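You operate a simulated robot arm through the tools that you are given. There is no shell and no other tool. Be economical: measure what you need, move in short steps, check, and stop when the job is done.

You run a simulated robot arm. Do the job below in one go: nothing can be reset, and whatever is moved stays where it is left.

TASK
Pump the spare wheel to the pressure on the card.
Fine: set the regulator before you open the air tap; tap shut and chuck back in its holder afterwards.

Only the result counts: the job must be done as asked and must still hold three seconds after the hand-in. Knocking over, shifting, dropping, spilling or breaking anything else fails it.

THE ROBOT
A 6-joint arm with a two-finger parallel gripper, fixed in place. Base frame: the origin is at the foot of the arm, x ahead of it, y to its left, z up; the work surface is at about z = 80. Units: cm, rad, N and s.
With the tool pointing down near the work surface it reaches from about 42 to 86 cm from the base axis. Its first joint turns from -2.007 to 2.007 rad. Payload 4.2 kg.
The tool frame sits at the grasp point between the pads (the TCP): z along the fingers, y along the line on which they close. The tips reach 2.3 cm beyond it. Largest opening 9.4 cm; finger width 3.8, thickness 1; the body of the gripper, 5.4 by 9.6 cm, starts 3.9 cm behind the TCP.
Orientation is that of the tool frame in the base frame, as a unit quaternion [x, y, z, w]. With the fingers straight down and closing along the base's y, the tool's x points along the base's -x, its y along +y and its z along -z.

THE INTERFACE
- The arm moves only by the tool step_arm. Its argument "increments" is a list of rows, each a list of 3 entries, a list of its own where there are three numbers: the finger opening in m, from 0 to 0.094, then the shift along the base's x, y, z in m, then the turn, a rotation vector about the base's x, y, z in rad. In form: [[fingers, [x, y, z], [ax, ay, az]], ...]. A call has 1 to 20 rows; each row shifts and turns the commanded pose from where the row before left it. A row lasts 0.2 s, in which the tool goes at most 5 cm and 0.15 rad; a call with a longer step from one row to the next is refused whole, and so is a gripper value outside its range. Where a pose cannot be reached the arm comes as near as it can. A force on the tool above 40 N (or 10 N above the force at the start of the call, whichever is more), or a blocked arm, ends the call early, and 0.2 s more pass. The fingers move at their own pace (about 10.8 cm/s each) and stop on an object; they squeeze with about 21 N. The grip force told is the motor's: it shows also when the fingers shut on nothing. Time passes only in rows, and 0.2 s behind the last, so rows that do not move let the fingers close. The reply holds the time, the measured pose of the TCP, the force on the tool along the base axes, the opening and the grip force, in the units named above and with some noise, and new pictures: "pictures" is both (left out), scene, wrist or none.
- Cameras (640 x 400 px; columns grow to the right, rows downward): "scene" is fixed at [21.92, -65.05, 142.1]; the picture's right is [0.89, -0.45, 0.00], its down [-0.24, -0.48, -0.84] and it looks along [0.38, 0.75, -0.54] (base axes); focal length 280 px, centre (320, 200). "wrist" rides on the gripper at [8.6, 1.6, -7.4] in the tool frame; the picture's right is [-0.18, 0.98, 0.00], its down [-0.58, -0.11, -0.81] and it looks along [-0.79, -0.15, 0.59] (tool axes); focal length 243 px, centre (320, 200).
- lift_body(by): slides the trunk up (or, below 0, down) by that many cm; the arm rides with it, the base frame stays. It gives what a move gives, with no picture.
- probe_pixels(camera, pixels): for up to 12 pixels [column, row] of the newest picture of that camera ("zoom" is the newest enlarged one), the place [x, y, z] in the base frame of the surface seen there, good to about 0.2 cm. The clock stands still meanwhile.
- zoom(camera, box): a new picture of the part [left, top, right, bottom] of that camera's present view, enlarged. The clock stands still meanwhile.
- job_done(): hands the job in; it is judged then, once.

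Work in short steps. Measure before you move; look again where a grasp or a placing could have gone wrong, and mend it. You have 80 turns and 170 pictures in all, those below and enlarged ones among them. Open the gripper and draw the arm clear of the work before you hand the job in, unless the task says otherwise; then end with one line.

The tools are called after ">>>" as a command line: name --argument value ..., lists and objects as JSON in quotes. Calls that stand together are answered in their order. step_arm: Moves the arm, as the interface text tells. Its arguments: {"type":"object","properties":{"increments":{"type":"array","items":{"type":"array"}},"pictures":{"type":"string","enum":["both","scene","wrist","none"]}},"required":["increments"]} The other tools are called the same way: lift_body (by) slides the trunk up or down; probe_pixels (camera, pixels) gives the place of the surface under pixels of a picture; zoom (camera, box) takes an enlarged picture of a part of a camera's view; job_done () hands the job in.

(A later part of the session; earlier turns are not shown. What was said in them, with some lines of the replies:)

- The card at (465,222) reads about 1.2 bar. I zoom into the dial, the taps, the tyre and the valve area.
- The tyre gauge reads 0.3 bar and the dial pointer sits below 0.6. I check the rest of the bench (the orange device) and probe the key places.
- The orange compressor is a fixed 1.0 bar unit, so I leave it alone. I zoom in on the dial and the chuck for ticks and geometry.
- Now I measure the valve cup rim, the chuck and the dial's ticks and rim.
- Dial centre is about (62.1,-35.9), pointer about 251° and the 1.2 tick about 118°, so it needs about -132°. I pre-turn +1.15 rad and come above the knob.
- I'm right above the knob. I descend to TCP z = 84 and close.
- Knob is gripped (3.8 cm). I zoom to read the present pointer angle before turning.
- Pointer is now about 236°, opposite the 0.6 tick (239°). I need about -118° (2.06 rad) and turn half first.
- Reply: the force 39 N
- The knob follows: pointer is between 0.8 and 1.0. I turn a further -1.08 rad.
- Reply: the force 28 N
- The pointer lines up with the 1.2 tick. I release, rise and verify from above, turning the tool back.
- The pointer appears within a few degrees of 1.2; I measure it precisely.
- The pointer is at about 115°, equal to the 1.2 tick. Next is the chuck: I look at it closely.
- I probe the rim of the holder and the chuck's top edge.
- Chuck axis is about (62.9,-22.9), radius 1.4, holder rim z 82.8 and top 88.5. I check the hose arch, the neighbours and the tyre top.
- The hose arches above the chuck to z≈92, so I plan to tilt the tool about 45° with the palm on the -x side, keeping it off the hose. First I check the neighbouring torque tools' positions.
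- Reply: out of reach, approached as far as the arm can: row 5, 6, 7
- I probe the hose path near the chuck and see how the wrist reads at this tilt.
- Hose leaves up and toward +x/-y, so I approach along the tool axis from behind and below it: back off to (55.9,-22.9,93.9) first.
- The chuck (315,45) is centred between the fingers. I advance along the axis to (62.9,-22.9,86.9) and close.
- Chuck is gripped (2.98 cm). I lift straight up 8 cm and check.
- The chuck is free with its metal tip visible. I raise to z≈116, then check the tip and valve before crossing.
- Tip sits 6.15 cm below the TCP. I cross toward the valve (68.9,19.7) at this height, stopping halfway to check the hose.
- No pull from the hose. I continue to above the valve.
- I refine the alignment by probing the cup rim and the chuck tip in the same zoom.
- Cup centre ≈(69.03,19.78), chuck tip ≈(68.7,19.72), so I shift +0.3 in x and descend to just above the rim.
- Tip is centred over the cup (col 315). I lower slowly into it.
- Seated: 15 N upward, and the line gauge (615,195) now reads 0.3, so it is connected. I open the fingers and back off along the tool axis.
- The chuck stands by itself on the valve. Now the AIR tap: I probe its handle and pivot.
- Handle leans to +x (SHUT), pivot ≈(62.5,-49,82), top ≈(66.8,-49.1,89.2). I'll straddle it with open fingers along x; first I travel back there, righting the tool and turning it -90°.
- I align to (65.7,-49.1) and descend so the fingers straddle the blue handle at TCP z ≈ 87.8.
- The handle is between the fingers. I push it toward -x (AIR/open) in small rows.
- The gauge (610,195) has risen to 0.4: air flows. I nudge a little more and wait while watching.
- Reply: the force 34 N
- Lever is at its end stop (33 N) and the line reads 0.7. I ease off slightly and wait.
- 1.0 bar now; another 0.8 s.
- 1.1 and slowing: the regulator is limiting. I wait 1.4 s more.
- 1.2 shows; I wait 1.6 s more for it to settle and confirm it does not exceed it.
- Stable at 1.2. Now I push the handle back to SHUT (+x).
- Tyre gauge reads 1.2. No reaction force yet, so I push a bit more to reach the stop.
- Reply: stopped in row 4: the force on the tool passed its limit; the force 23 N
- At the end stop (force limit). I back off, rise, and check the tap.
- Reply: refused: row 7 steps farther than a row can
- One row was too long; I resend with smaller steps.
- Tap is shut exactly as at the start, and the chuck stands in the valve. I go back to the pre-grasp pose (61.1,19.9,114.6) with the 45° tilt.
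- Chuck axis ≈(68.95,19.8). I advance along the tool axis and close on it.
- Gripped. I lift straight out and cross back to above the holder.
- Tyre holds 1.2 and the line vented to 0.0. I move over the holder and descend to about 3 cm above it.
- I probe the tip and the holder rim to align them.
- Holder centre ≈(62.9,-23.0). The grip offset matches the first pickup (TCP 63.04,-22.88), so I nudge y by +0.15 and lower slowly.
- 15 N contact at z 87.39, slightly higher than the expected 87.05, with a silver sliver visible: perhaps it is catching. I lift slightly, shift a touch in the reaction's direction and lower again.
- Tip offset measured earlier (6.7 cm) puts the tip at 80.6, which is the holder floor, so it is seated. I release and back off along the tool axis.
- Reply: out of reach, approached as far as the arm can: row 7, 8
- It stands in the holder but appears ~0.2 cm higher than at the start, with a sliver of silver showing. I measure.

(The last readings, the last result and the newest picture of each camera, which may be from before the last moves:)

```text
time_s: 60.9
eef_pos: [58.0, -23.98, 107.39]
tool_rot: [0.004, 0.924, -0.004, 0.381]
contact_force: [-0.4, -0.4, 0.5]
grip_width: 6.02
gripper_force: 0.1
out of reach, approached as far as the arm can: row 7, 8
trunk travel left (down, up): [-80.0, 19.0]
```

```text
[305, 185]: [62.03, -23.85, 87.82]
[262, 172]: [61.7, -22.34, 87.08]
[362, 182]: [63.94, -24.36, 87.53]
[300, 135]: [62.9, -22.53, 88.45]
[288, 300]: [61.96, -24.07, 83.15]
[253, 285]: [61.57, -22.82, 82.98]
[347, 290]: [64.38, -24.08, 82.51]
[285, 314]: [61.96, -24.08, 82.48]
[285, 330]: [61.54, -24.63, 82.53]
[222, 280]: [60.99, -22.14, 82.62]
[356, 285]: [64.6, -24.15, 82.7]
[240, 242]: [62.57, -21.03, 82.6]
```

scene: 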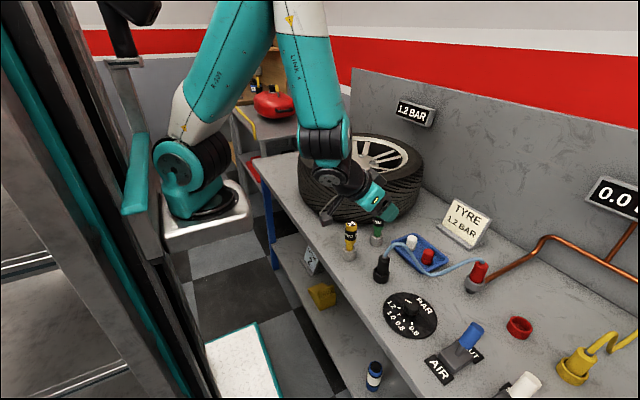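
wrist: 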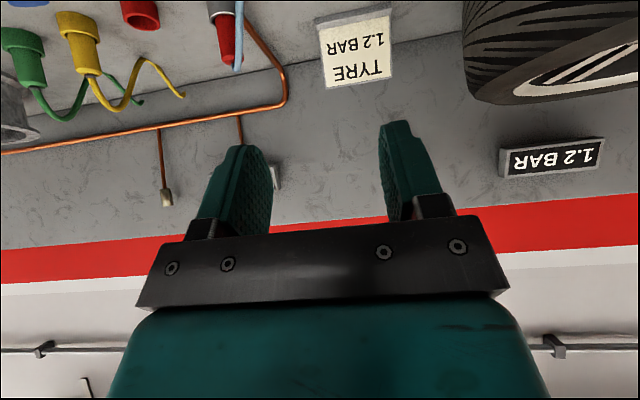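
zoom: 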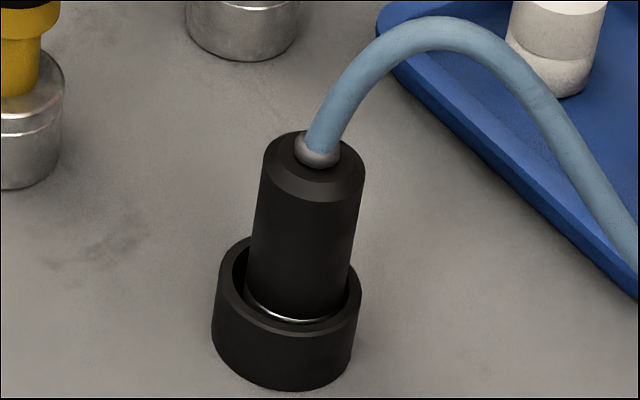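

Measured: chuck axis (62.97,-23.03) is centred in the holder, top z ≈88.45 as before (88.5), and the tip is on the holder floor. The tyre reads 1.2, the line 0.0, the tap is shut and the gripper is open; I raise the arm a little more to be clear and take a last look.

>>> step_arm --increments '[[0.06, [0, 0, 0.04], [0, 0.13, 0]], [0.06, [0, 0, 0.04], [0, 0.13, 0]], [0.06, [0, 0, 0.04], [0, 0.13, 0]], [0.06, [0, 0, 0.03], [0, 0.13, 0]], [0.06, [0, 0, 0], [0, 0.13, 0]], [0.06, [0, 0, 0], [0, 0.13, 0]], [0.06, [0, 0, 0], [0, 0, 0]]]'

>>> zoom --camera "scene" --box '[340, 220, 540, 350]'

```text
time_s: 62.5
eef_pos: [57.78, -23.69, 122.44]
tool_rot: [0.002, 1.0, -0.005, 0.001]
contact_force: [-0.1, 0.7, -0.2]
grip_width: 6.0
gripper_force: 0.0
trunk travel left (down, up): [-80.0, 19.0]
```

scene: 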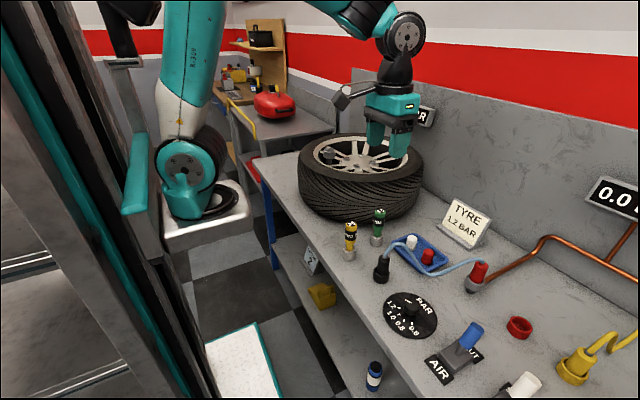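
wrist: 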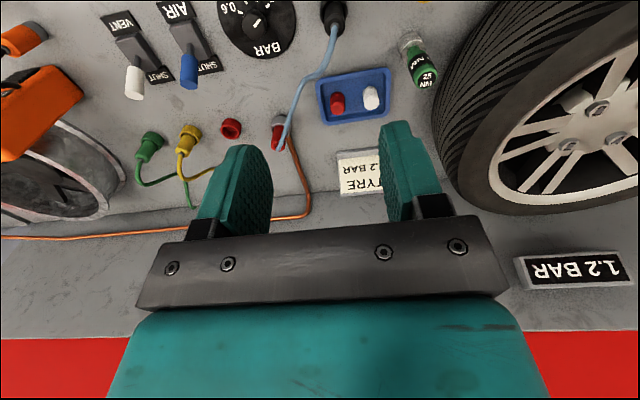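

```text
3.08 times, centred on (440, 285) of scene
```

zoom: 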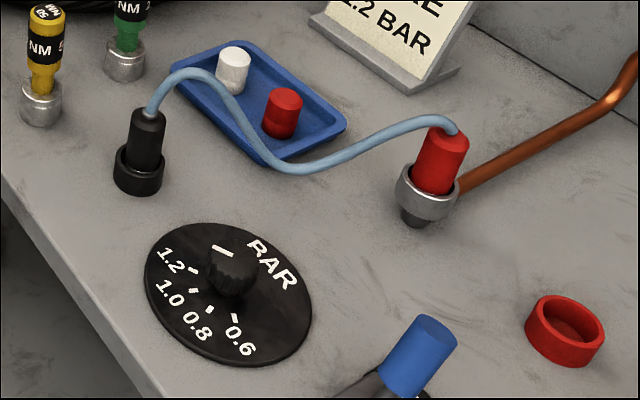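

Everything is in place: tyre at 1.2 bar, air tap and vent shut, chuck in its holder, dial at 1.2. I hand in.

>>> job_done

```text
The job is handed in.
```

The spare wheel is pumped to 1.2 bar as on the card; the regulator was set to 1.2 before the air tap was opened, the tap is shut again, and the chuck is back in its holder.
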